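You operate a simulated robot arm through the tools that you are given. There is no shell and no other tool. Be economical: measure what you need, move in short steps, check, and stop when the job is done.

The job below is to be done with a simulated two-armed robot. You get a single attempt, and the scene is never put back.

## Task
Put one of the square tubes from the top of the end table on the black door seal. Stack the Lime pouch from the top of the end table on top of the Melon pouch. Stack the Peach small tin from the top of the wrapping table on top of the Plum small tin. Put the gear marked "72" from the top of the grey bench on the steel table top and the gear labelled "57" on top of the cream filter there. Stack the grey box labelled "sensors" from the top of the grey bench on top of the grey box labelled "fuses". Screw the cap back on the melon jar. Any order will do. Set down upright: square tube.

It is judged by the outcome, as a careful person would: the job done as asked, and still so three seconds after it is handed in. It fails if anything else is knocked over, pushed out of place, dropped, spilled or broken. Lids that push on must go on centred and level and be pressed home; caps that screw on are set level and turned clockwise until they are tight.

## Robot
Two 7-joint arms with fingered hands on one trunk, on a base that drives. Base frame: it is fixed to the floor where the robot stands at the start and does not move with it; the origin is under the middle of the robot, x ahead of it, y to its left, z up; the surface under the hand at the start is at about z = 0.696. Readings come in m, degrees, newtons and seconds.
The left shoulder is at the start at [0.06, 0.166, 0.851], the right one opposite. With the tool pointing down near the work surface each hand reaches from about 0.36 to 0.86 m from the robot's upright axis, wherever it stands, measured 20 degrees to its own side. Places, roughly: door seal (6x6x2 cm) [0.5, -0.3, 0.7]; filter (6x6x9 cm) [-9.5, -7.7, 0.9]; gear [-9.5, -7.75, 0.75]; grey box [-9.75, -7, 1]; melon jar [-7.5, -5.5, 0.75]; pouch [1, -0.25, 0.75]; small tin [-7.25, -7.75, 0.75]; square tube [0.75, 0, 0.75]; steel table top [-7.2, -4.9, 0.7]. Payload 5 kg a hand.
The tool frame of a hand sits at the grasp point between the pads (the TCP): z along the fingers, y along the line on which they close. The tips reach 0.032 m beyond it. Largest opening 0.16 m; the body of the gripper starts 0.089 m behind the TCP. The gripper is a hand of 3 fingers: y runs from the thumb to the fingers, the wrist lies at [0, 0, -0.267] in the tool frame, and closing takes about 1.5 s.
Orientation is that of the tool frame in the base frame, as [roll, pitch, yaw] about the fixed x, y, z axes, in that order (R = Rz(yaw) Ry(pitch) Rx(roll)). With the fingers straight down and closing along the base's y, the tool's x points along the base's -x, its y along +y and its z along -z.

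## Interface
- The arms move only by the tool apply_moves. It takes "left_plan", "right_plan" or both (then of equal length, played together; a hand with none holds still); each is a list of rows, each a list of 7 numbers: the shift along the tool's x, y, z in m, then the turn, a rotation vector about the tool's x, y, z in degrees, then the opening, from 0 (shut) to 1 (fully open). In form: [[tx, ty, tz, wx, wy, wz, jaw], ...]. A call has 1 to 8 rows; each row is the pose to reach, as a shift and turn from the pose commanded when the call began, along the tool's axes at that moment. Each row takes 0.2 s and may step no farther than 0.05 m and 8.6 degrees from the row before; otherwise, or with a gripper value out of range, the whole call is refused. Where a pose cannot be reached the arm comes as near as it can. A force on the tool above 40 N (or 10 N above the force at the start of the call, whichever is more), or a blocked arm, ends the call early, and 0.2 s more pass. Each finger travels about 0.045 m/s and halts on what it meets, pressing with about 30 N; the grip force reading is that of the motor and also rises with nothing between the fingers. The clock runs only during rows and for 0.2 s after the last one: add rows that repeat a pose to give the fingers time. It gives the time, the measured TCP pose, the force on the tool (base axes), the opening and the grip force at its end, in the units of the frame above (readings bear some noise), with the torque about the TCP (base axes, N m) and any sound that the robot's microphone picked up, and new pictures: "views" is both (left out), scene, wrist or none (wrist: the cameras of the hands that moved).
- Cameras (640 x 400 px; columns grow to the right, rows downward): "scene" is now at [0.0477, -0.0078, 1.4999]; the picture's right is [-0.10, -1.00, 0.00], its down [-0.73, 0.07, -0.68] and it looks along [0.68, -0.07, -0.73] (base axes); focal length 285 px, centre (320, 200). "left" rides on the left gripper at [-0.065, -0.004, -0.116] in its tool frame; the picture's right is [0.06, -1.00, 0.00], its down [0.87, 0.05, -0.49] and it looks along [0.49, 0.03, 0.87] (tool axes); focal length 261 px, centre (320, 200). "right" rides on the right gripper at [0.065, -0.004, -0.116] in its tool frame; the picture's right is [0.06, 1.00, 0.00], its down [-0.87, 0.05, -0.49] and it looks along [-0.49, 0.03, 0.87] (tool axes); focal length 261 px, centre (320, 200). There is no depth. A picture from a camera that has moved, and an enlarged one, comes with that camera's place and axes in the base frame and with its lens. The place of the scene camera against the robot may be out by one fixed shift of up to 0.012 m in any direction.
- slide_trunk(by): slides the trunk up (or, below 0, down) by that many m; the arms and the scene camera ride with it, the base frame stays. It gives what a move gives, with no picture.
- roll_base(legs): drives the robot by 1 to 6 legs, each [ahead, turn to the left] in m and degrees, along the robot's own axes; the way and the turn of a leg run together, so that a leg with both is an arc; at most 1.5 m and 180 degrees a leg. The arms and the cameras ride along, it lands a little off, and it stops where it bumps. It gives what a move gives, and a new picture of the scene camera.
- preshape(shape, hand): the hand has 3 fingers and takes this shape, open, in about a second: jaw (thumb against the fingers, like two jaws); tri (thumb and two fingers); tip (a fingertip pinch); poke (one finger out to press); point (the index stretched); flat (the hand flat); cup (the hand cupped); fist (a fist). The gripper value then closes the fingers along that shape, each until it touches; the sizes above hold for jaw. It gives what a move gives, with no picture.
- pan_tilt(pan, tilt): turns the head with the scene camera to pan (to the left, within 86 degrees either way) and tilt (down, from -29 to 69), counted from straight ahead of the robot. It gives what a move gives, and a new picture of the scene camera.
- inspect(camera, box): a new picture of the part [left, top, right, bottom] of that camera's present view, enlarged. The clock stands still meanwhile.
- job_done(): hands the job in; it is judged then, once.

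Go step by step. Nothing tells you exact positions but the pictures and the camera data: compare them with the known pose of the tool, close in by small moves and look again before you grip or let go. The budget is 196 turns and 260 pictures, counting those below and the enlarged ones. Unless the task says otherwise, let go and move clear before handing in.

The tools are called after "Call:" as name(argument=value, ...) on one line, values as JSON. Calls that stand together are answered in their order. apply_moves: Moves the arms, as the interface text tells. Its arguments: {"type":"object","properties":{"left_plan":{"type":"array"},"right_plan":{"type":"array"},"views":{"type":"string","enum":["both","scene","wrist","none"]}},"required":[]} The other tools are called the same way: slide_trunk (by) slides the trunk up or down; preshape (shape, hand) gives the hand a shape; roll_base (legs) drives the base; pan_tilt (pan, tilt) turns the head that bears the scene camera; inspect (camera, box) takes an enlarged picture of a part of a camera's view; job_done () hands the job in.

At the start:

```text
time_s: 0.0
left_tool_pos: [0.5991, 0.1995, 1.0196]
left_tool_rot: [-180.0, 0.0, -180.0]
left_wrist_force: [0.3, 0.5, 0.9]
left_moment: [0.04, 0.0, -0.02]
left_gripper_width: 0.16
left_gripper_force: 0.0
left_shape: jaw
right_tool_pos: [0.5951, -0.3619, 0.9854]
right_tool_rot: [179.9, 0.1, -180.0]
right_wrist_force: [0.0, -0.6, -0.3]
right_moment: [0.0, -0.07, -0.02]
right_gripper_width: 0.1596
right_gripper_force: 0.1
right_shape: jaw
trunk travel left (down, up): [-0.4, 0.19]
robot x, y, heading: [0.0001, -0.0004, -0.1]
head pan, tilt: [-5.6, 47.1]
```

scene: 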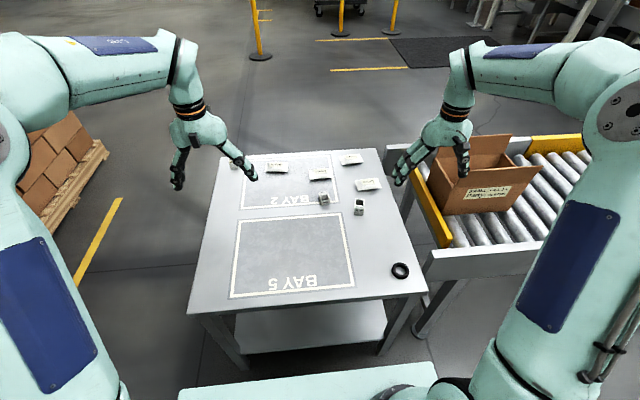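
right: 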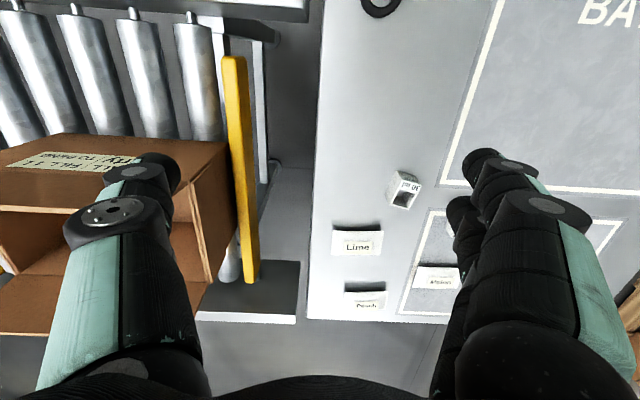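
left: 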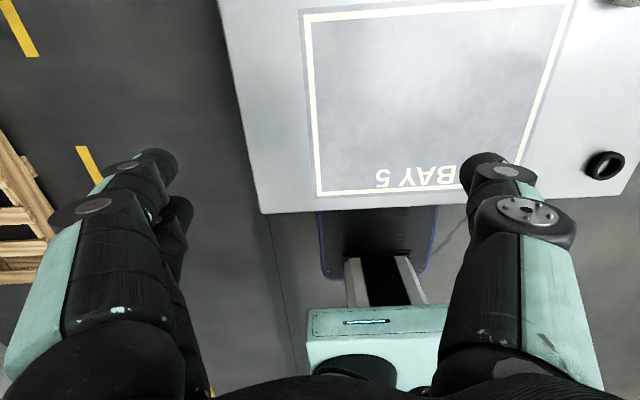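

I see the end table ahead with pouches, two square tubes and the black door seal. I'll enlarge the views to read the labels and measure.

Call:
inspect(camera="scene", box=[220, 140, 430, 290])

Call:
inspect(camera="right", box=[310, 150, 480, 330])

```text
2.67 times, centred on (325, 215) of scene
camera zoom: at [0.0477, -0.0078, 1.4999], right [-0.1, -1.0, 0.0], down [-0.73, 0.07, -0.68], along [0.68, -0.07, -0.73], focal length 761 px, centre (307, 160)
```

zoom: 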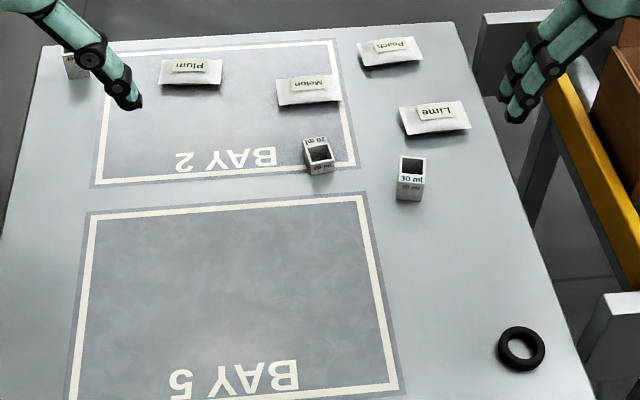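

```text
2.22 times, centred on (395, 240) of right
camera zoom: at [0.5288, -0.365, 1.1004], right [-0.06, 1.0, 0.0], down [0.87, 0.05, 0.49], along [0.49, 0.03, -0.87], focal length 579 px, centre (153, 111)
```

zoom: 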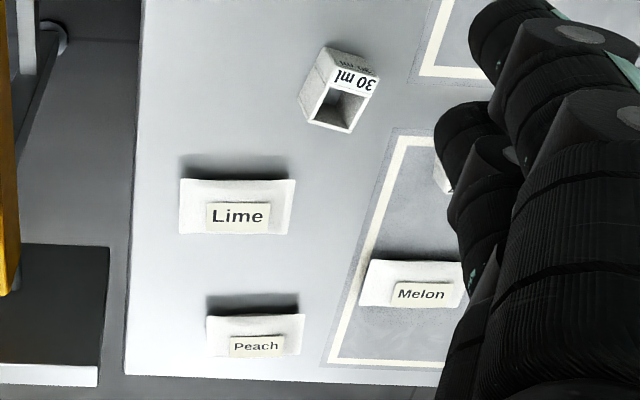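

The "30 ml" tube is at about (0.72, -0.22) with its top near z 0.745, and the seal is at about (0.466, -0.304). I'll hover the right hand over the tube and look down at the base clearance.

Call:
apply_moves(right_plan=[[-0.025, 0.028, 0.02, 0, 0, 0, 0.9], [-0.05, 0.056, 0.03, 0, 0, 0, 0.8], [-0.075, 0.084, 0.05, 0, 0, 0, 0.7], [-0.1, 0.112, 0.07, 0, 0, 0, 0.6], [-0.115, 0.13, 0.09, 0, 0, 0, 0.6], [-0.125, 0.14, 0.1, 0, 0, 0, 0.6], [-0.125, 0.14, 0.1, 0, 0, 0, 0.6]], views="wrist")

Call:
pan_tilt(pan=-10, tilt=60)

```text
time_s: 1.6
left_tool_pos: [0.5998, 0.2003, 1.0199]
left_tool_rot: [-180.0, 0.0, -180.0]
left_wrist_force: [-0.4, -0.5, -0.9]
left_moment: [-0.02, -0.02, 0.03]
left_gripper_width: 0.1599
left_gripper_force: 0.1
left_shape: jaw
right_tool_pos: [0.7193, -0.2226, 0.8874]
right_tool_rot: [180.0, 0.0, 180.0]
right_wrist_force: [-0.5, -0.4, 0.6]
right_moment: [-0.01, -0.01, 0.0]
right_gripper_width: 0.0965
right_gripper_force: 0.1
right_shape: jaw
trunk travel left (down, up): [-0.4, 0.19]
robot x, y, heading: [0.0013, 0.0013, -0.0]
head pan, tilt: [-5.6, 47.1]
camera right: at [0.6541, -0.2253, 1.0012], right [-0.06, 1.0, 0.0], down [0.87, 0.05, 0.49], along [0.49, 0.03, -0.87], focal length 261 px, centre (320, 200)
```

right: 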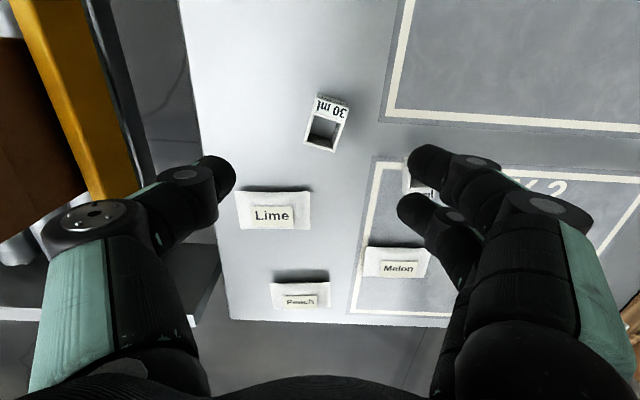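

```text
time_s: 2.4
left_tool_pos: [0.6007, 0.2009, 1.0174]
left_tool_rot: [-180.0, 0.1, 180.0]
left_wrist_force: [-0.1, -0.3, -0.3]
left_moment: [0.02, -0.01, 0.04]
left_gripper_width: 0.1597
left_gripper_force: 0.2
left_shape: jaw
right_tool_pos: [0.7192, -0.2213, 0.8852]
right_tool_rot: [-180.0, 0.0, 180.0]
right_wrist_force: [-0.4, 0.7, -0.5]
right_moment: [0.04, -0.03, 0.04]
right_gripper_width: 0.0965
right_gripper_force: 0.0
right_shape: jaw
trunk travel left (down, up): [-0.4, 0.19]
robot x, y, heading: [-0.0025, -0.004, -0.1]
head pan, tilt: [-10.0, 60.0]
camera scene: at [0.0342, -0.0115, 1.4834], right [-0.17, -0.98, 0.0], down [-0.85, 0.15, -0.5], along [0.49, -0.09, -0.87], focal length 285 px, centre (320, 200)
```

scene: 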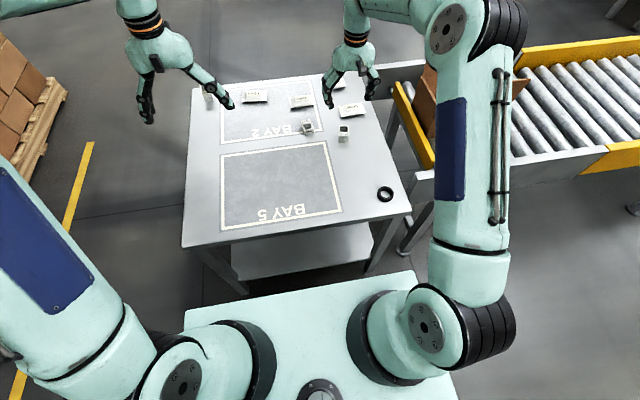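

The tube is 3 cm square, about 5 cm high and yawed about -15°. I'll turn the hand with it and lower to just above, then check.

Call:
apply_moves(right_plan=[[-0.002, 0.003, 0.03, 0, 0, 7.5, 0.6], [-0.002, 0.003, 0.06, 0, 0, 15, 0.6], [-0.002, 0.003, 0.09, 0, 0, 15, 0.6], [-0.002, 0.003, 0.09, 0, 0, 15, 0.6]], views="wrist")

```text
time_s: 3.4
left_tool_pos: [0.6003, 0.2016, 1.0188]
left_tool_rot: [180.0, 0.0, -180.0]
left_wrist_force: [0.3, 0.3, -0.4]
left_moment: [0.01, -0.01, -0.01]
left_gripper_width: 0.16
left_gripper_force: 0.0
left_shape: jaw
right_tool_pos: [0.7211, -0.2198, 0.7954]
right_tool_rot: [-180.0, 0.0, 165.0]
right_wrist_force: [-1.2, 1.0, -0.2]
right_moment: [0.0, 0.0, -0.02]
right_gripper_width: 0.0963
right_gripper_force: 0.1
right_shape: jaw
trunk travel left (down, up): [-0.4, 0.19]
robot x, y, heading: [-0.0044, -0.0008, 0.2]
head pan, tilt: [-10.0, 60.0]
camera right: at [0.6569, -0.2055, 0.9106], right [0.2, 0.98, 0.0], down [0.85, -0.17, 0.49], along [0.48, -0.1, -0.87], focal length 261 px, centre (320, 200)
```

right: 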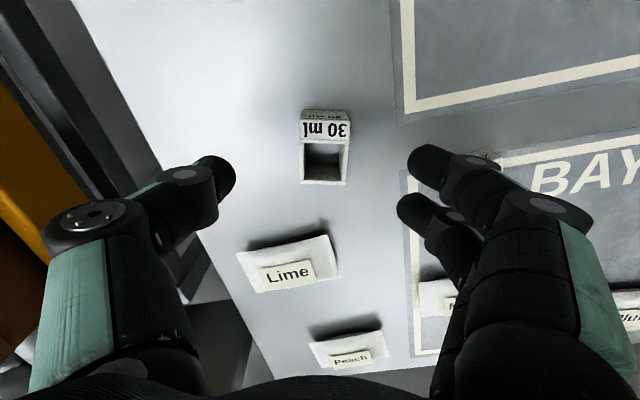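

Aligned and within a few mm. I'll lower and close on the tube.

Call:
apply_moves(right_plan=[[0, 0.003, 0.03, 0, 0, 0, 0.6], [0, 0.003, 0.06, 0, 0, 0, 0.6], [0, 0.003, 0.062, 0, 0, 0, 0.5], [0, 0.003, 0.062, 0, 0, 0, 0.3], [0, 0.003, 0.062, 0, 0, 0, 0.1], [0, 0.003, 0.062, 0, 0, 0, 0.05], [0, 0.003, 0.062, 0, 0, 0, 0.05], [0, 0.003, 0.062, 0, 0, 0, 0.05]], views="wrist")

```text
time_s: 5.2
left_tool_pos: [0.5998, 0.2006, 1.0189]
left_tool_rot: [180.0, 0.0, -180.0]
left_wrist_force: [-0.6, -1.1, 0.6]
left_moment: [0.0, -0.03, 0.02]
left_gripper_width: 0.1599
left_gripper_force: 0.2
left_shape: jaw
right_tool_pos: [0.722, -0.2163, 0.7331]
right_tool_rot: [180.0, 0.0, 165.0]
right_wrist_force: [-0.3, -0.9, -0.6]
right_moment: [0.01, 0.0, 0.0]
right_gripper_width: 0.0293
right_gripper_force: 29.8
right_shape: jaw
trunk travel left (down, up): [-0.4, 0.19]
robot x, y, heading: [0.0022, -0.0003, 0.1]
head pan, tilt: [-10.0, 60.0]
camera right: at [0.6573, -0.2017, 0.8484], right [0.2, 0.98, 0.0], down [0.85, -0.17, 0.49], along [0.48, -0.1, -0.87], focal length 261 px, centre (320, 200)
```

right: 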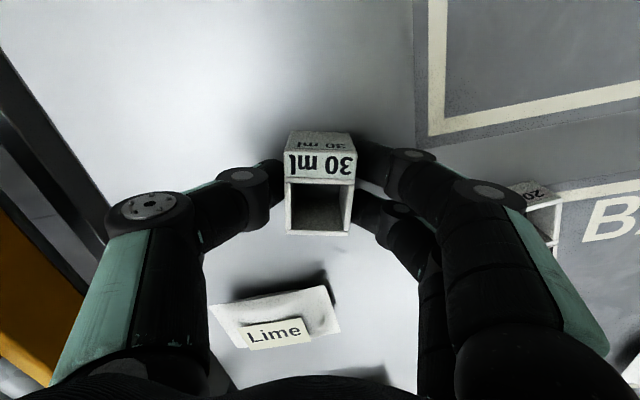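

The tube is held. I'll lift it and carry it to just ahead of the seal so the wrist camera sees the seal.

Call:
apply_moves(right_plan=[[0, 0, -0.045, 0, 0, 0, 0.05], [0, 0, -0.09, 0, 0, 0, 0.05], [0.03, -0.025, -0.1, 0, 0, 0, 0.05], [0.06, -0.05, -0.1, 0, 0, 0, 0.05], [0.09, -0.08, -0.1, 0, 0, 0, 0.05], [0.12, -0.105, -0.1, 0, 0, 0, 0.05], [0.148, -0.128, -0.1, 0, 0, 0, 0.05], [0.148, -0.128, -0.1, 0, 0, 0, 0.05]], views="both")

```text
time_s: 7.0
left_tool_pos: [0.6003, 0.2009, 1.0193]
left_tool_rot: [-180.0, 0.1, -180.0]
left_wrist_force: [-0.1, 0.2, -0.3]
left_moment: [-0.03, 0.0, -0.01]
left_gripper_width: 0.1601
left_gripper_force: 0.1
left_shape: jaw
right_tool_pos: [0.5473, -0.3023, 0.8327]
right_tool_rot: [-180.0, 0.0, 165.1]
right_wrist_force: [0.1, -0.3, 0.3]
right_moment: [-0.01, 0.03, -0.01]
right_gripper_width: 0.0297
right_gripper_force: 30.6
right_shape: jaw
trunk travel left (down, up): [-0.4, 0.19]
robot x, y, heading: [0.0012, 0.001, 0.1]
head pan, tilt: [-10.0, 60.0]
camera scene: at [0.0342, -0.0115, 1.4833], right [-0.17, -0.98, 0.0], down [-0.85, 0.15, -0.5], along [0.49, -0.09, -0.87], focal length 285 px, centre (320, 200)
camera right: at [0.4835, -0.2871, 0.9484], right [0.2, 0.98, 0.0], down [0.85, -0.17, 0.49], along [0.48, -0.1, -0.87], focal length 261 px, centre (320, 200)
```

scene: 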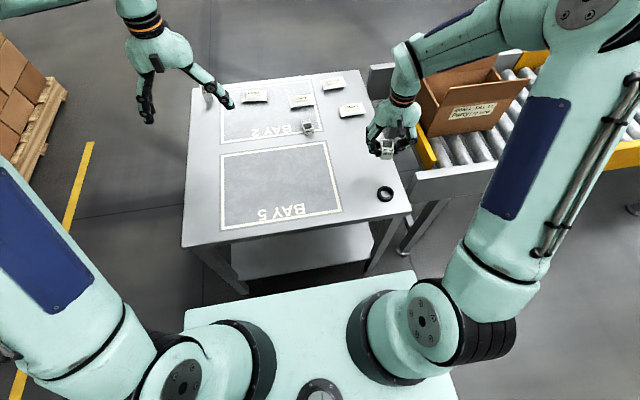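
right: 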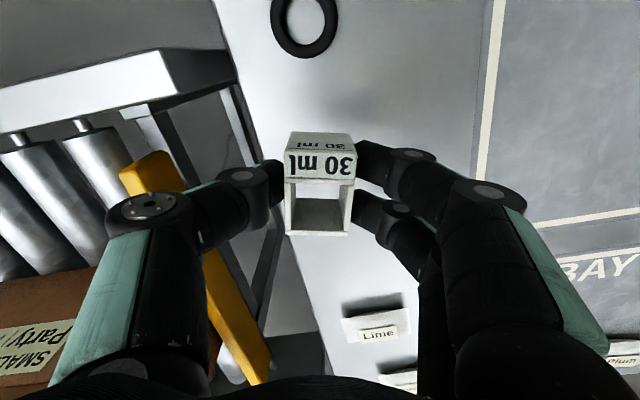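

The seal is at about (0.462, -0.297). I'll move over it and lower close.

Call:
apply_moves(right_plan=[[0.04, -0.009, 0, 0, 0, 0, 0.05], [0.0794, -0.0179, 0, 0, 0, 0, 0.05], [0.0794, -0.0179, 0.04, 0, 0, 0, 0.05], [0.0794, -0.0179, 0.066, 0, 0, 0, 0.05], [0.0794, -0.0179, 0.07, 0, 0, 0, 0.05], [0.0794, -0.0179, 0.07, 0, 0, 0, 0.05]], views="both")

Call:
inspect(camera="scene", box=[350, 150, 430, 220])

```text
time_s: 8.3
left_tool_pos: [0.5997, 0.201, 1.0195]
left_tool_rot: [-179.9, 0.0, 179.9]
left_wrist_force: [0.5, 0.0, 0.2]
left_moment: [0.0, -0.01, -0.02]
left_gripper_width: 0.1601
left_gripper_force: 0.0
left_shape: jaw
right_tool_pos: [0.4642, -0.2981, 0.7644]
right_tool_rot: [-180.0, 0.0, 165.0]
right_wrist_force: [0.5, -1.0, -1.0]
right_moment: [0.02, 0.01, 0.0]
right_gripper_width: 0.0294
right_gripper_force: 29.7
right_shape: jaw
trunk travel left (down, up): [-0.4, 0.19]
robot x, y, heading: [-0.0006, -0.0001, -0.1]
head pan, tilt: [-10.0, 60.0]
camera scene: at [0.0341, -0.0115, 1.4833], right [-0.17, -0.98, 0.0], down [-0.85, 0.15, -0.5], along [0.49, -0.09, -0.87], focal length 285 px, centre (320, 200)
camera right: at [0.4007, -0.2841, 0.8795], right [0.2, 0.98, 0.0], down [0.85, -0.17, 0.49], along [0.48, -0.1, -0.87], focal length 261 px, centre (320, 200)
```

scene: 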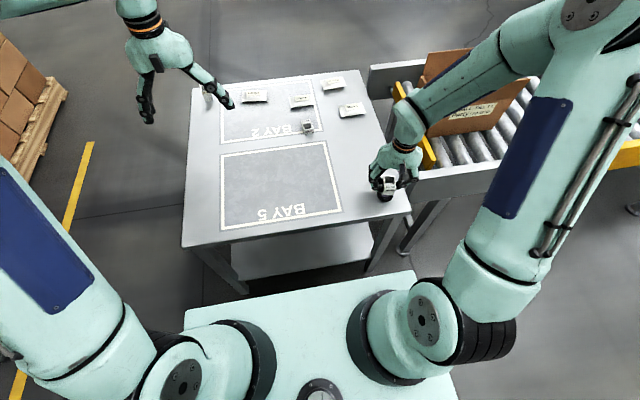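
right: 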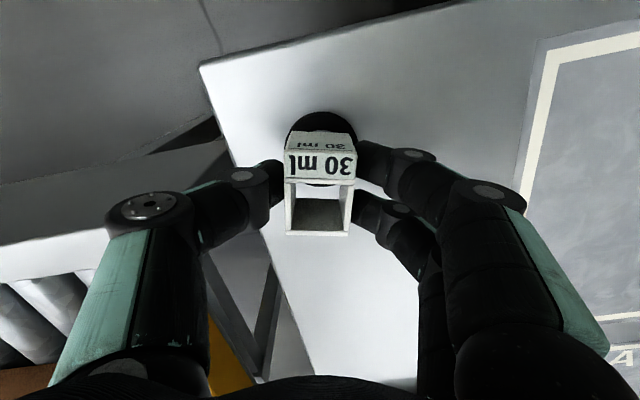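

```text
5.71 times, centred on (390, 185) of scene
camera zoom: at [0.0341, -0.0115, 1.4833], right [-0.17, -0.98, 0.0], down [-0.85, 0.15, -0.5], along [0.49, -0.09, -0.87], focal length 1630 px, centre (-80, 286)
```

zoom: 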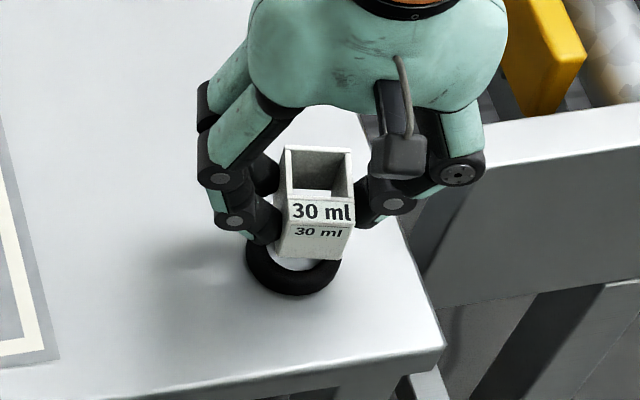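

The tube needs about 5 mm back toward the robot. I'll shift it, then lower gently until it touches.

Call:
apply_moves(right_plan=[[0.0052, 0.0002, 0, 0, 0, 0, 0.05], [0.0052, 0.0002, 0.004, 0, 0, 0, 0.05], [0.0052, 0.0002, 0.008, 0, 0, 0, 0.05], [0.0052, 0.0002, 0.01, 0, 0, 0, 0.05], [0.0052, 0.0002, 0.012, 0, 0, 0, 0.05]], views="none")

Call:
inspect(camera="scene", box=[350, 150, 430, 220])

```text
time_s: 9.6
left_tool_pos: [0.601, 0.2, 1.0194]
left_tool_rot: [-179.9, -0.1, 180.0]
left_wrist_force: [-0.3, -1.5, 0.1]
left_moment: [0.03, 0.0, -0.02]
left_gripper_width: 0.1601
left_gripper_force: 0.2
left_shape: jaw
right_tool_pos: [0.4595, -0.2971, 0.7518]
right_tool_rot: [179.9, 0.0, 165.0]
right_wrist_force: [-0.3, -0.2, 0.1]
right_moment: [0.0, -0.01, 0.01]
right_gripper_width: 0.0293
right_gripper_force: 29.9
right_shape: jaw
trunk travel left (down, up): [-0.4, 0.19]
robot x, y, heading: [-0.0025, -0.0043, -0.1]
head pan, tilt: [-10.0, 60.0]
```

```text
5.71 times, centred on (390, 185) of scene
camera zoom: at [0.0341, -0.0115, 1.4833], right [-0.17, -0.98, 0.0], down [-0.85, 0.15, -0.5], along [0.49, -0.09, -0.87], focal length 1630 px, centre (-80, 286)
```

zoom: 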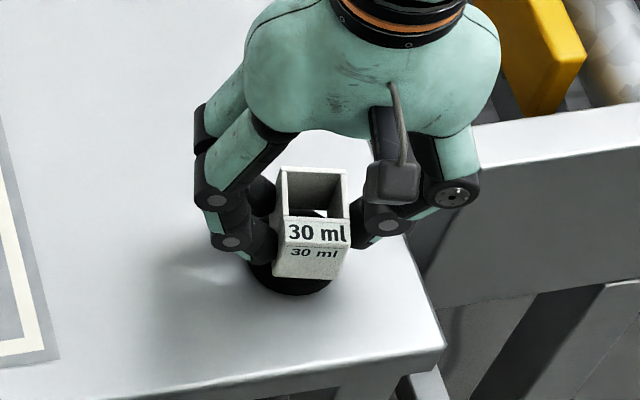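

The tube is taller than I took it to be, so my back-shift overshot. I'll correct by 7 mm ahead and keep lowering.

Call:
apply_moves(right_plan=[[-0.0068, 0.0018, 0, 0, 0, 0, 0.05], [-0.0068, 0.0018, 0.001, 0, 0, 0, 0.05]], views="none")

Call:
inspect(camera="scene", box=[350, 150, 430, 220])

Call:
inspect(camera="right", box=[240, 80, 400, 200])

```text
time_s: 10.2
left_tool_pos: [0.6014, 0.1998, 1.0196]
left_tool_rot: [180.0, 0.0, 179.9]
left_wrist_force: [-1.2, 0.5, 0.3]
left_moment: [0.03, 0.0, 0.03]
left_gripper_width: 0.1599
left_gripper_force: 0.1
left_shape: jaw
right_tool_pos: [0.4673, -0.2978, 0.751]
right_tool_rot: [180.0, 0.0, 165.1]
right_wrist_force: [0.5, 0.5, 0.2]
right_moment: [-0.03, -0.04, 0.02]
right_gripper_width: 0.0297
right_gripper_force: 29.5
right_shape: jaw
trunk travel left (down, up): [-0.4, 0.19]
robot x, y, heading: [-0.0005, 0.0011, 0.1]
head pan, tilt: [-10.0, 60.0]
```

```text
5.71 times, centred on (390, 185) of scene
camera zoom: at [0.0341, -0.0115, 1.4833], right [-0.17, -0.98, 0.0], down [-0.85, 0.15, -0.5], along [0.49, -0.09, -0.87], focal length 1630 px, centre (-80, 286)
```

zoom: 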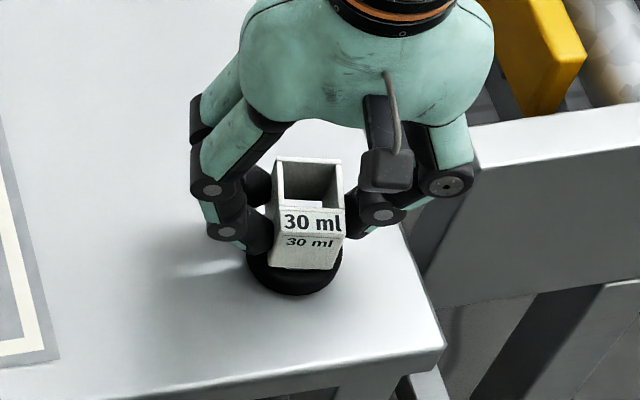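

```text
3.33 times, centred on (320, 140) of right
camera zoom: at [0.4029, -0.283, 0.8659], right [0.2, 0.98, 0.0], down [0.85, -0.17, 0.49], along [0.48, -0.1, -0.87], focal length 869 px, centre (320, 400)
```

zoom: 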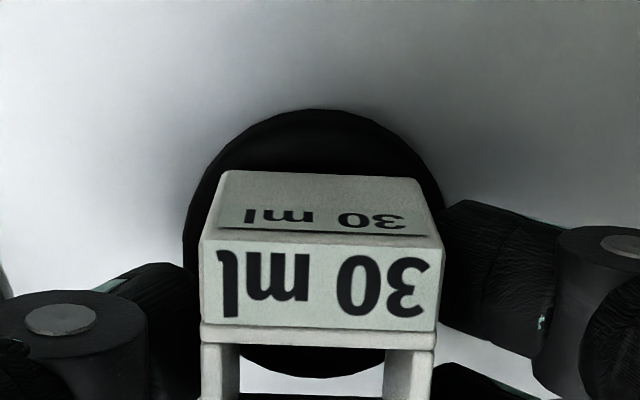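

Centred within about 2 mm in both views, still no contact. I'll keep lowering in small steps.

Call:
apply_moves(right_plan=[[0, 0, 0.002, 0, 0, 0, 0.05], [0, 0, 0.004, 0, 0, 0, 0.05], [0, 0, 0.006, 0, 0, 0, 0.05]], views="none")

Call:
inspect(camera="right", box=[240, 80, 400, 200])

```text
time_s: 10.9
left_tool_pos: [0.6, 0.2009, 1.0207]
left_tool_rot: [-180.0, 0.1, -180.0]
left_wrist_force: [-0.8, 1.1, -0.4]
left_moment: [-0.01, 0.0, 0.0]
left_gripper_width: 0.1599
left_gripper_force: 0.1
left_shape: jaw
right_tool_pos: [0.466, -0.2972, 0.748]
right_tool_rot: [180.0, 0.3, 165.0]
right_wrist_force: [-0.5, -1.6, 29.6]
right_moment: [-0.01, 0.02, 0.01]
right_gripper_width: 0.0306
right_gripper_force: 29.5
right_shape: jaw
trunk travel left (down, up): [-0.4, 0.19]
robot x, y, heading: [-0.0017, -0.0006, -0.2]
head pan, tilt: [-10.0, 60.0]
```

```text
3.33 times, centred on (320, 140) of right
camera zoom: at [0.4024, -0.2826, 0.8616], right [0.2, 0.98, 0.0], down [0.85, -0.17, 0.5], along [0.49, -0.1, -0.87], focal length 869 px, centre (320, 400)
```

zoom: 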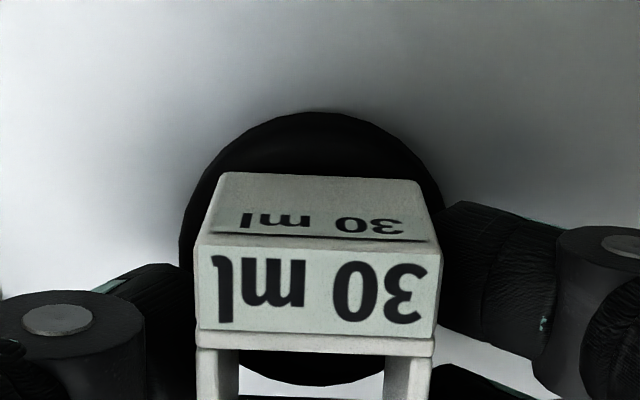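

It rests on the seal (30 N). I'll ease off, let go and lift clear.

Call:
apply_moves(right_plan=[[0, 0, -0.002, 0, 0, 0, 0.05], [0, 0, -0.002, 0, 0, 0, 0.2], [0, 0, -0.002, 0, 0, 0, 0.35], [0, 0, -0.002, 0, 0, 0, 0.5], [0, 0, -0.002, 0, 0, 0, 0.5], [0, 0, -0.04, 0, 0, 0, 0.5], [0, 0, -0.085, 0, 0, 0, 0.5], [0, 0, -0.13, 0, 0, 0, 0.5]], views="scene")

Call:
inspect(camera="right", box=[240, 60, 400, 200])

```text
time_s: 12.8
left_tool_pos: [0.6011, 0.2003, 1.0191]
left_tool_rot: [179.9, 0.1, 180.0]
left_wrist_force: [-0.2, -0.7, -0.6]
left_moment: [-0.01, -0.02, 0.01]
left_gripper_width: 0.1598
left_gripper_force: 0.0
left_shape: jaw
right_tool_pos: [0.4657, -0.2972, 0.8744]
right_tool_rot: [-180.0, 0.0, 165.0]
right_wrist_force: [0.1, -0.1, -0.3]
right_moment: [0.0, 0.01, -0.02]
right_gripper_width: 0.0793
right_gripper_force: 0.1
right_shape: jaw
trunk travel left (down, up): [-0.4, 0.19]
robot x, y, heading: [0.0011, -0.0024, 0.2]
head pan, tilt: [-10.0, 60.0]
camera scene: at [0.0336, -0.0114, 1.4833], right [-0.17, -0.98, 0.0], down [-0.85, 0.15, -0.5], along [0.49, -0.09, -0.87], focal length 285 px, centre (320, 200)
```

scene: 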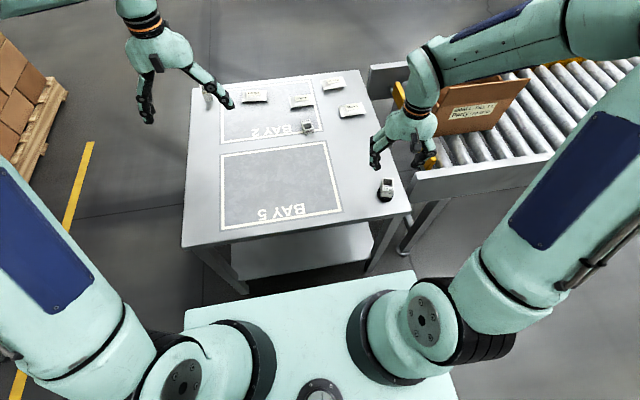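

```text
2.86 times, centred on (320, 130) of right
camera zoom: at [0.4015, -0.2824, 0.9894], right [0.2, 0.98, 0.0], down [0.85, -0.17, 0.49], along [0.48, -0.1, -0.87], focal length 745 px, centre (320, 400)
```

zoom: 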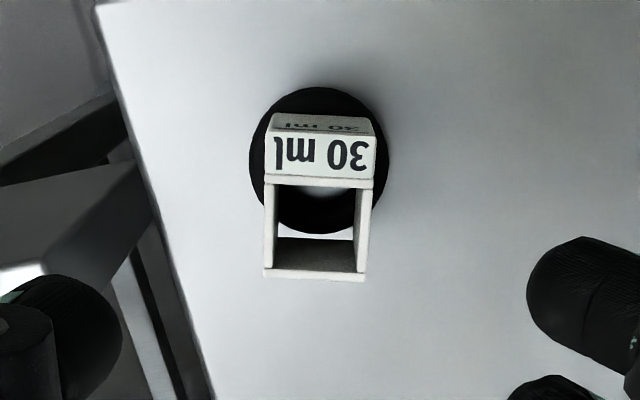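

The tube stands upright on the seal. The pouches are slightly beyond reach, so I'll check the base's clearance under the table with the left wrist camera and look at the pouches.

Call:
inspect(camera="left", box=[220, 180, 540, 380])

Call:
pan_tilt(pan=-10, tilt=35)

Call:
inspect(camera="scene", box=[210, 170, 410, 290])

```text
2.00 times, centred on (380, 280) of left
camera zoom: at [0.6653, 0.1965, 1.1347], right [-0.06, -1.0, 0.0], down [-0.87, 0.05, 0.49], along [-0.49, 0.03, -0.87], focal length 521 px, centre (200, 40)
```

zoom: 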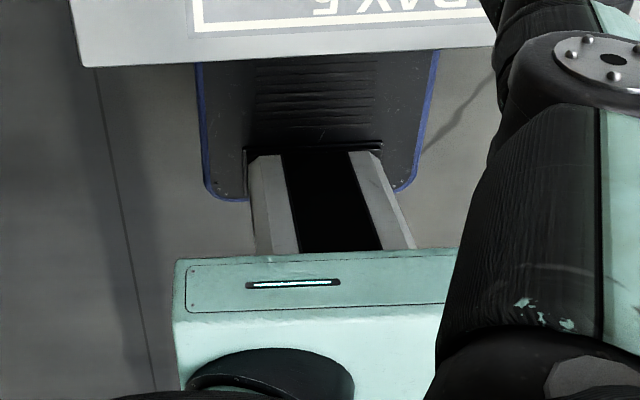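

```text
time_s: 13.6
left_tool_pos: [0.6003, 0.2007, 1.0203]
left_tool_rot: [179.9, 0.0, -179.9]
left_wrist_force: [0.0, -1.1, 1.3]
left_moment: [0.0, -0.01, 0.0]
left_gripper_width: 0.1598
left_gripper_force: 0.1
left_shape: jaw
right_tool_pos: [0.4662, -0.297, 0.8728]
right_tool_rot: [-180.0, 0.0, 165.0]
right_wrist_force: [-0.1, 0.4, -0.2]
right_moment: [0.01, 0.0, 0.0]
right_gripper_width: 0.0791
right_gripper_force: 0.1
right_shape: jaw
trunk travel left (down, up): [-0.4, 0.19]
robot x, y, heading: [0.0001, -0.0035, 0.1]
head pan, tilt: [-10.0, 35.0]
camera scene: at [0.0552, -0.0153, 1.5176], right [-0.17, -0.98, 0.0], down [-0.57, 0.1, -0.82], along [0.81, -0.14, -0.57], focal length 285 px, centre (320, 200)
```

scene: 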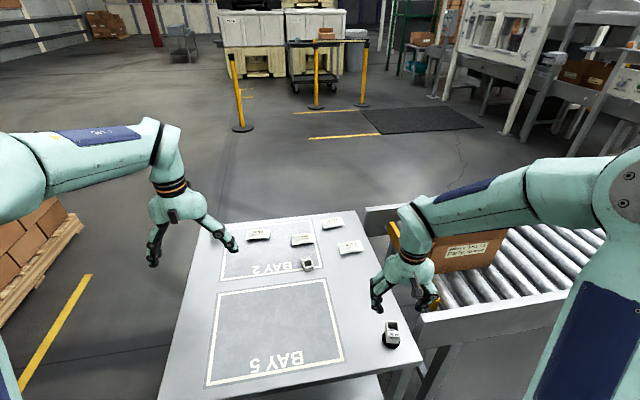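

```text
3.20 times, centred on (310, 230) of scene
camera zoom: at [0.0552, -0.0153, 1.5176], right [-0.17, -0.98, 0.0], down [-0.57, 0.1, -0.82], along [0.81, -0.14, -0.57], focal length 913 px, centre (352, 104)
```

zoom: 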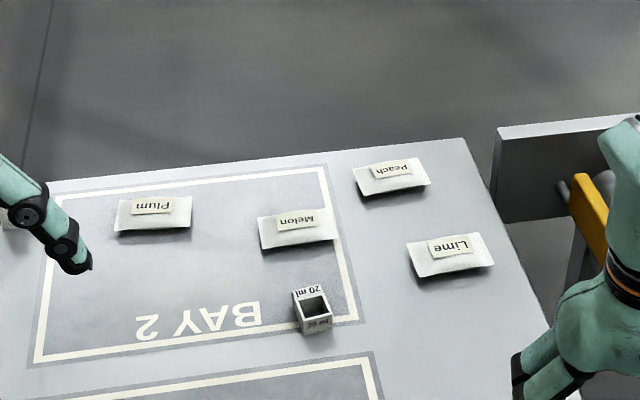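

The base front is hidden under the table edge, so rather than risk a bump I'll drive round the left of the table to its far side, where the pouches are close. First I raise the right hand and clear the left.

Call:
apply_moves(right_plan=[[0, 0, -0.05, 0, 0, -7.5, 0.6], [0, 0, -0.1, 0, 0, -15, 0.6], [0, 0, -0.15, 0, 0, -15, 0.6], [0, 0, -0.18, 0, 0, -15, 0.6]], left_plan=[[0.05, 0, -0.01, 0, 0, 0, 1], [0.1, 0, -0.02, 0, 0, 0, 1], [0.12, 0, -0.03, 0, 0, 0, 1], [0.12, 0, -0.03, 0, 0, 0, 1]], views="none")

Call:
roll_base(legs=[[0, 90], [0.85, 0], [0, -90], [1.3, 0], [0.4, 0], [0, -90]])

```text
refused: row 1 steps farther than a row can; nothing moved
```

```text
time_s: 38.3
left_tool_pos: [1.9481, 0.2452, 1.0197]
left_tool_rot: [180.0, 0.0, 89.5]
left_wrist_force: [-0.7, 0.5, 0.8]
left_moment: [0.01, 0.0, 0.01]
left_gripper_width: 0.16
left_gripper_force: 0.0
left_shape: jaw
right_tool_pos: [1.4516, 0.3842, 0.8742]
right_tool_rot: [180.0, 0.0, 74.5]
right_wrist_force: [0.1, -0.5, 0.6]
right_moment: [-0.03, -0.02, -0.07]
right_gripper_width: 0.0794
right_gripper_force: 0.1
right_shape: jaw
trunk travel left (down, up): [-0.4, 0.19]
robot x, y, heading: [1.7508, 0.8457, -90.4]
head pan, tilt: [-10.0, 35.0]
camera scene: at [1.7343, 0.7917, 1.5176], right [-0.98, 0.18, 0.0], down [0.1, 0.56, -0.82], along [-0.15, -0.81, -0.57], focal length 285 px, centre (320, 200)
```

scene: 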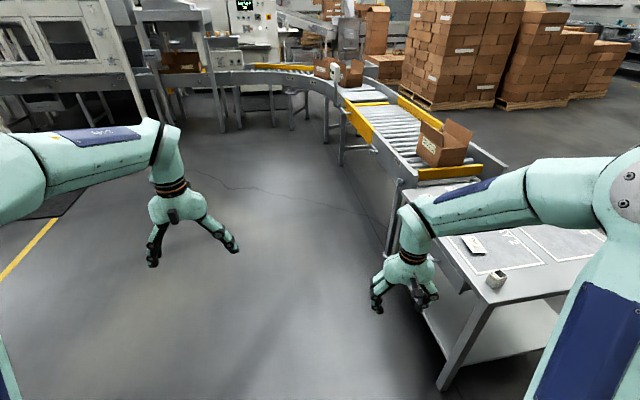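

The drive was clean; the refused hand-raise I redo now, then drive on to the far side of the table.

Call:
apply_moves(right_plan=[[0, 0, -0.045, 0, 0, -7.5, 0.6], [0, 0, -0.09, 0, 0, -15, 0.6], [0, 0, -0.135, 0, 0, -15, 0.6], [0, 0, -0.17, 0, 0, -15, 0.6]], views="none")

Call:
pan_tilt(pan=0, tilt=45)

Call:
roll_base(legs=[[1.15, 0], [0, -90]])

```text
time_s: 39.3
left_tool_pos: [1.9481, 0.2461, 1.0199]
left_tool_rot: [-180.0, 0.0, 89.5]
left_wrist_force: [0.0, -0.5, -0.4]
left_moment: [-0.03, 0.01, 0.0]
left_gripper_width: 0.1599
left_gripper_force: 0.1
left_shape: jaw
right_tool_pos: [1.4515, 0.3842, 1.0411]
right_tool_rot: [179.9, 0.0, 89.6]
right_wrist_force: [-0.1, 0.9, 0.5]
right_moment: [0.01, 0.03, 0.0]
right_gripper_width: 0.0954
right_gripper_force: 0.1
right_shape: jaw
trunk travel left (down, up): [-0.4, 0.19]
robot x, y, heading: [1.7505, 0.85, -90.4]
head pan, tilt: [-10.0, 35.0]
```

```text
time_s: 40.0
left_tool_pos: [1.9482, 0.2463, 1.019]
left_tool_rot: [-179.9, 0.1, 89.5]
left_wrist_force: [-0.9, -0.3, 1.1]
left_moment: [0.0, -0.01, 0.04]
left_gripper_width: 0.1601
left_gripper_force: 0.0
left_shape: jaw
right_tool_pos: [1.451, 0.3842, 1.0414]
right_tool_rot: [180.0, 0.0, 89.5]
right_wrist_force: [-0.6, 0.0, -0.6]
right_moment: [0.03, 0.01, 0.01]
right_gripper_width: 0.0952
right_gripper_force: 0.0
right_shape: jaw
trunk travel left (down, up): [-0.4, 0.19]
robot x, y, heading: [1.7564, 0.848, -90.6]
head pan, tilt: [0.0, 45.0]
camera scene: at [1.7499, 0.797, 1.5029], right [-1.0, 0.01, 0.0], down [0.01, 0.71, -0.71], along [-0.01, -0.71, -0.71], focal length 285 px, centre (320, 200)
```

scene: 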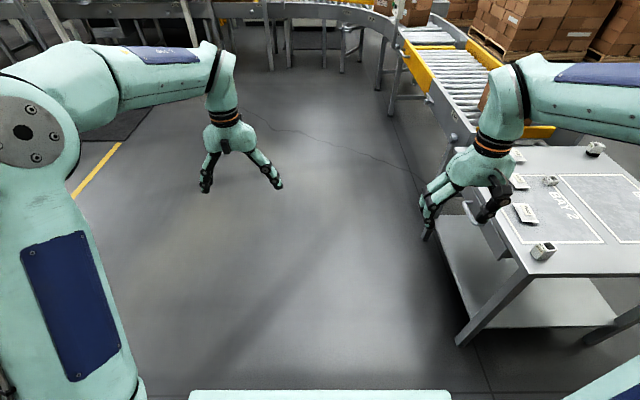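

```text
time_s: 49.8
left_tool_pos: [1.1427, -0.5057, 1.0192]
left_tool_rot: [179.9, -0.1, 0.1]
left_wrist_force: [1.0, -0.2, 0.4]
left_moment: [-0.02, 0.02, 0.0]
left_gripper_width: 0.1599
left_gripper_force: 0.0
left_shape: jaw
right_tool_pos: [1.2739, -0.0088, 1.0402]
right_tool_rot: [-180.0, -0.1, 0.2]
right_wrist_force: [0.5, 0.3, 0.3]
right_moment: [-0.01, -0.01, 0.0]
right_gripper_width: 0.0954
right_gripper_force: 0.1
right_shape: jaw
trunk travel left (down, up): [-0.4, 0.19]
robot x, y, heading: [1.7422, -0.3053, -179.6]
head pan, tilt: [0.0, 45.0]
camera scene: at [1.6887, -0.3039, 1.5028], right [0.0, 1.0, 0.0], down [0.71, 0.0, -0.71], along [-0.71, 0.0, -0.71], focal length 285 px, centre (320, 200)
```

scene: 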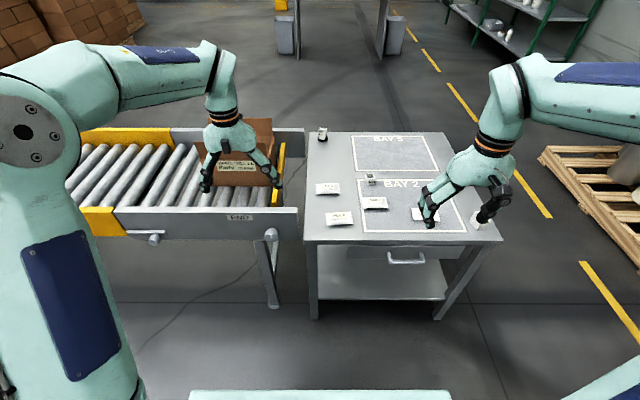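

I'm at the far side now. I'll pull the left hand back away from the carton and creep 0.2 m closer.

Call:
apply_moves(left_plan=[[0.045, 0, -0.01, 0, 0, 0, 1], [0.09, 0, -0.02, 0, 0, 0, 1], [0.135, 0, -0.03, 0, 0, 0, 1], [0.18, 0, -0.04, 0, 0, 0, 1]], views="none")

Call:
roll_base(legs=[[0.2, 0]])

Call:
inspect(camera="scene", box=[290, 130, 500, 270])

```text
time_s: 50.8
left_tool_pos: [1.3216, -0.5082, 1.0583]
left_tool_rot: [180.0, 0.1, 0.2]
left_wrist_force: [0.8, 0.3, 0.1]
left_moment: [0.0, 0.02, 0.0]
left_gripper_width: 0.1599
left_gripper_force: 0.1
left_shape: jaw
right_tool_pos: [1.2746, -0.0086, 1.0424]
right_tool_rot: [-180.0, 0.0, 0.3]
right_wrist_force: [0.5, -0.1, 0.6]
right_moment: [0.0, 0.09, 0.01]
right_gripper_width: 0.0954
right_gripper_force: 0.0
right_shape: jaw
trunk travel left (down, up): [-0.4, 0.19]
robot x, y, heading: [1.7403, -0.3049, -179.7]
head pan, tilt: [0.0, 45.0]
```

```text
time_s: 52.4
left_tool_pos: [1.1184, -0.5087, 1.0576]
left_tool_rot: [180.0, 0.0, 0.4]
left_wrist_force: [0.5, 0.3, -0.6]
left_moment: [-0.02, -0.03, -0.02]
left_gripper_width: 0.1601
left_gripper_force: 0.1
left_shape: jaw
right_tool_pos: [1.0705, -0.0105, 1.0399]
right_tool_rot: [-180.0, 0.0, 0.4]
right_wrist_force: [-0.9, 0.0, 0.5]
right_moment: [0.02, -0.01, -0.01]
right_gripper_width: 0.0955
right_gripper_force: 0.0
right_shape: jaw
trunk travel left (down, up): [-0.4, 0.19]
robot x, y, heading: [1.5406, -0.3035, -179.5]
head pan, tilt: [0.0, 45.0]
camera scene: at [1.4859, -0.3054, 1.5027], right [-0.01, 1.0, 0.0], down [0.71, 0.0, -0.71], along [-0.71, 0.0, -0.71], focal length 285 px, centre (320, 200)
```

scene: 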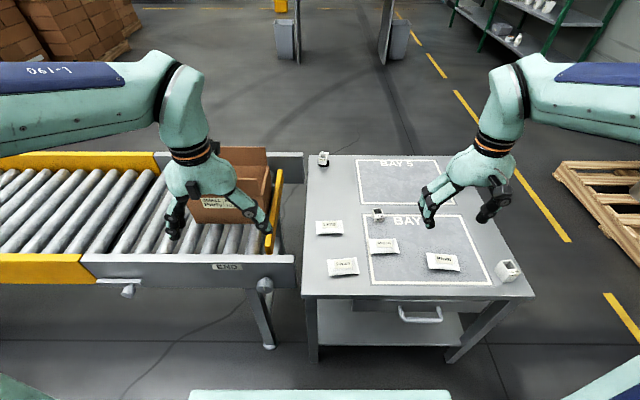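

```text
2.86 times, centred on (395, 200) of scene
camera zoom: at [1.4859, -0.3054, 1.5027], right [-0.01, 1.0, 0.0], down [0.71, 0.0, -0.71], along [-0.71, 0.0, -0.71], focal length 815 px, centre (106, 200)
```

zoom: 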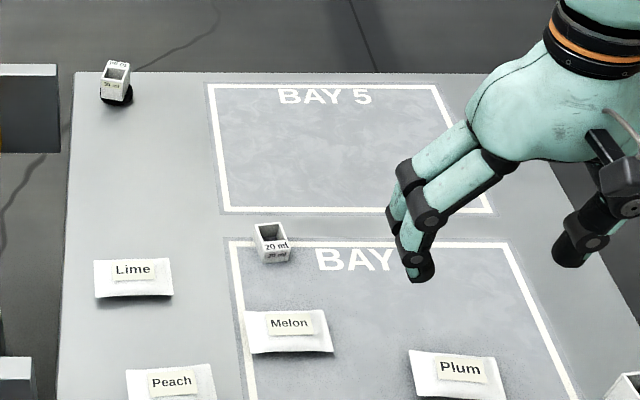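

Positions agree: Lime at about (0.834, -0.273), Melon at about (0.914, -0.092). I'll hover the right hand above Lime for a close look.

Call:
apply_moves(right_plan=[[-0.0295, 0.0327, 0.02, 0, 0, 0, 0.8], [-0.059, 0.0654, 0.04, 0, 0, 0, 0.8], [-0.0887, 0.098, 0.06, 0, 0, 0, 0.8], [-0.118, 0.131, 0.08, 0, 0, 0, 0.8], [-0.148, 0.163, 0.1, 0, 0, 0, 0.8], [-0.177, 0.196, 0.12, 0, 0, 0, 0.8], [-0.207, 0.229, 0.14, 0, 0, 0, 0.8], [-0.2365, 0.2615, 0.16, 0, 0, 0, 0.8]], views="wrist")

Call:
inspect(camera="right", box=[220, 60, 460, 210])

```text
time_s: 54.2
left_tool_pos: [1.1179, -0.5102, 1.0578]
left_tool_rot: [180.0, 0.0, 0.5]
left_wrist_force: [-0.6, -0.1, 0.1]
left_moment: [-0.01, -0.01, 0.03]
left_gripper_width: 0.1597
left_gripper_force: 0.1
left_shape: jaw
right_tool_pos: [0.8362, -0.2761, 0.8802]
right_tool_rot: [-180.0, 0.0, 0.3]
right_wrist_force: [-0.3, 0.2, 1.5]
right_moment: [0.04, 0.0, -0.01]
right_gripper_width: 0.1276
right_gripper_force: 0.1
right_shape: jaw
trunk travel left (down, up): [-0.4, 0.19]
robot x, y, heading: [1.537, -0.3061, -179.9]
head pan, tilt: [0.0, 45.0]
camera right: at [0.9011, -0.2705, 0.9955], right [0.07, -1.0, 0.0], down [-0.87, -0.06, 0.49], along [-0.49, -0.03, -0.87], focal length 261 px, centre (320, 200)
```

right: 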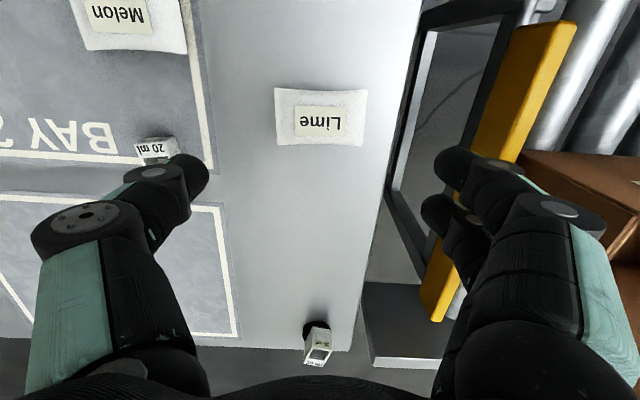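

```text
2.67 times, centred on (340, 135) of right
camera zoom: at [0.9011, -0.2705, 0.9955], right [0.07, -1.0, 0.0], down [-0.87, -0.06, 0.49], along [-0.49, -0.03, -0.87], focal length 695 px, centre (267, 373)
```

zoom: 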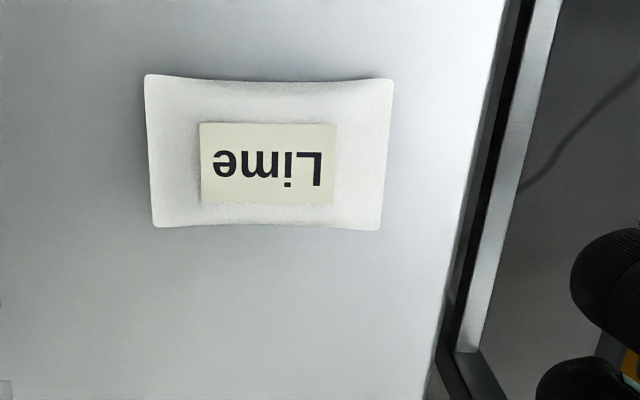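

Lime is 9.6 x 6.2 cm, centred at about (0.839, -0.274), yawed about 3°. I'll come down with the hand open 13.6 cm across its long ends, stopping just above to check.

Call:
apply_moves(right_plan=[[0.003, -0.002, 0.04, 0, 0, -3, 0.85], [0.003, -0.002, 0.08, 0, 0, -3, 0.85], [0.003, -0.002, 0.1, 0, 0, -3, 0.85], [0.003, -0.002, 0.1, 0, 0, -3, 0.85]], views="both")

```text
time_s: 55.2
left_tool_pos: [1.1193, -0.5093, 1.0578]
left_tool_rot: [179.9, 0.0, 0.4]
left_wrist_force: [-0.4, 0.1, 0.2]
left_moment: [0.07, 0.0, 0.0]
left_gripper_width: 0.1597
left_gripper_force: 0.0
left_shape: jaw
right_tool_pos: [0.8383, -0.2736, 0.7805]
right_tool_rot: [-179.9, 0.0, 3.3]
right_wrist_force: [0.2, 0.5, -0.5]
right_moment: [-0.02, 0.01, 0.01]
right_gripper_width: 0.1359
right_gripper_force: 0.0
right_shape: jaw
trunk travel left (down, up): [-0.4, 0.19]
robot x, y, heading: [1.5411, -0.3069, -179.6]
head pan, tilt: [0.0, 45.0]
camera scene: at [1.487, -0.3056, 1.5028], right [-0.01, 1.0, 0.0], down [0.71, 0.01, -0.71], along [-0.71, 0.0, -0.71], focal length 285 px, centre (320, 200)
camera right: at [0.9029, -0.2637, 0.8949], right [0.12, -0.99, 0.0], down [-0.86, -0.11, 0.49], along [-0.49, -0.06, -0.87], focal length 261 px, centre (320, 200)
```

scene: 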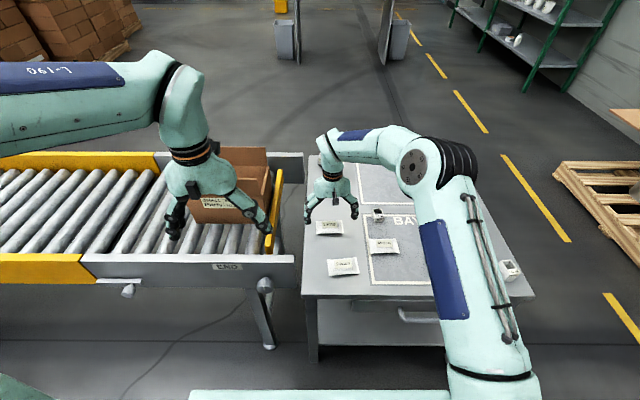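
right: 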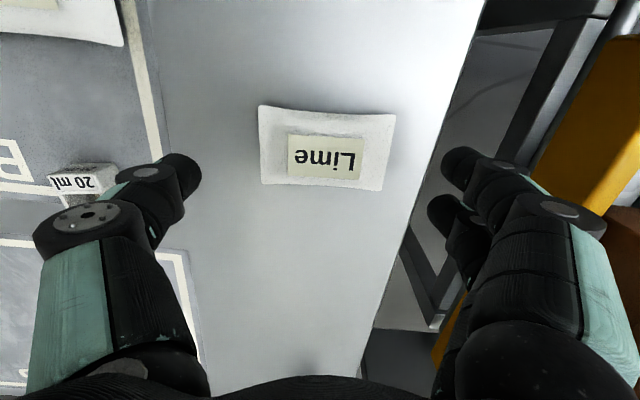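

Aligned. I'll lower and close on Lime.

Call:
apply_moves(right_plan=[[0.003, 0.002, 0.035, 0, 0, 0, 0.85], [0.003, 0.002, 0.048, 0, 0, 0, 0.85], [0.003, 0.002, 0.048, 0, 0, 0, 0.6], [0.003, 0.002, 0.048, 0, 0, 0, 0.5], [0.003, 0.002, 0.048, 0, 0, 0, 0.45], [0.003, 0.002, 0.048, 0, 0, 0, 0.4], [0.003, 0.002, 0.048, 0, 0, 0, 0.4]], views="wrist")

```text
time_s: 56.8
left_tool_pos: [1.1186, -0.5113, 1.0577]
left_tool_rot: [180.0, 0.0, 0.4]
left_wrist_force: [0.5, -0.5, -0.1]
left_moment: [-0.01, -0.01, -0.01]
left_gripper_width: 0.1602
left_gripper_force: 0.1
left_shape: jaw
right_tool_pos: [0.8423, -0.275, 0.731]
right_tool_rot: [-179.9, -0.1, 3.4]
right_wrist_force: [0.1, -0.9, -0.3]
right_moment: [-0.01, 0.0, 0.02]
right_gripper_width: 0.084
right_gripper_force: 30.1
right_shape: jaw
trunk travel left (down, up): [-0.4, 0.19]
robot x, y, heading: [1.5375, -0.3061, -179.7]
head pan, tilt: [0.0, 45.0]
camera right: at [0.9074, -0.266, 0.8469], right [0.12, -0.99, 0.0], down [-0.86, -0.11, 0.49], along [-0.49, -0.06, -0.87], focal length 261 px, centre (320, 200)
```

right: 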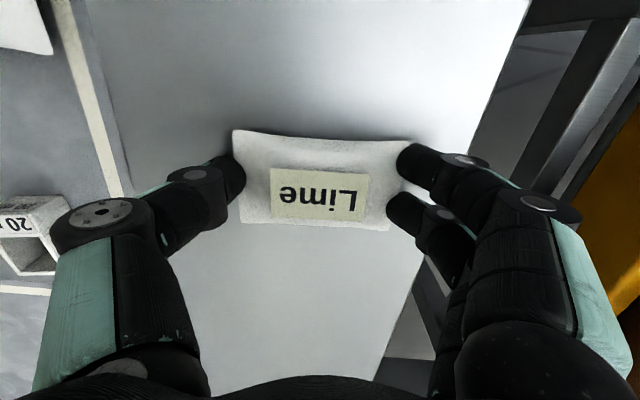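

Gripped at 8.4 cm. I'll lift and move toward Melon, stopping short to check the hold.

Call:
apply_moves(right_plan=[[0, 0, -0.02, 0, 0, 0, 0.4], [0, 0, -0.06, 0, 0, 0, 0.4], [0, 0, -0.1, 0, 0, 0, 0.4], [0, 0, -0.12, 0, 0, 0, 0.4]], views="wrist")

```text
time_s: 57.8
left_tool_pos: [1.1195, -0.5103, 1.0571]
left_tool_rot: [180.0, -0.1, 0.4]
left_wrist_force: [-0.6, 0.0, -0.6]
left_moment: [0.03, -0.02, 0.0]
left_gripper_width: 0.1596
left_gripper_force: 0.1
left_shape: jaw
right_tool_pos: [0.843, -0.2746, 0.8523]
right_tool_rot: [180.0, -0.2, 3.3]
right_wrist_force: [-0.4, 0.3, -0.8]
right_moment: [-0.05, -0.03, 0.02]
right_gripper_width: 0.0834
right_gripper_force: 30.4
right_shape: jaw
trunk travel left (down, up): [-0.4, 0.19]
robot x, y, heading: [1.5411, -0.3047, -179.5]
head pan, tilt: [0.0, 45.0]
camera right: at [0.9063, -0.2662, 0.9679], right [0.12, -0.99, 0.0], down [-0.87, -0.1, 0.49], along [-0.49, -0.06, -0.87], focal length 261 px, centre (320, 200)
```

right: 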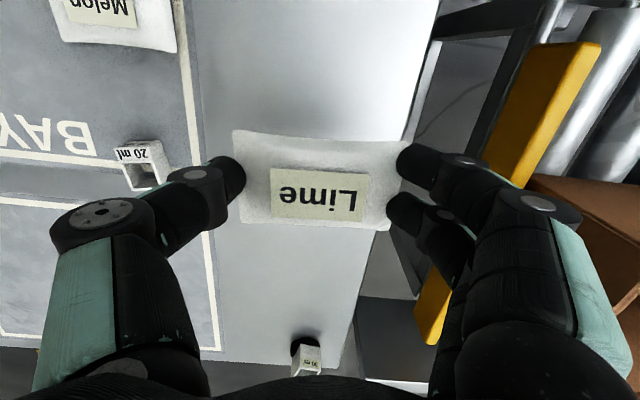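

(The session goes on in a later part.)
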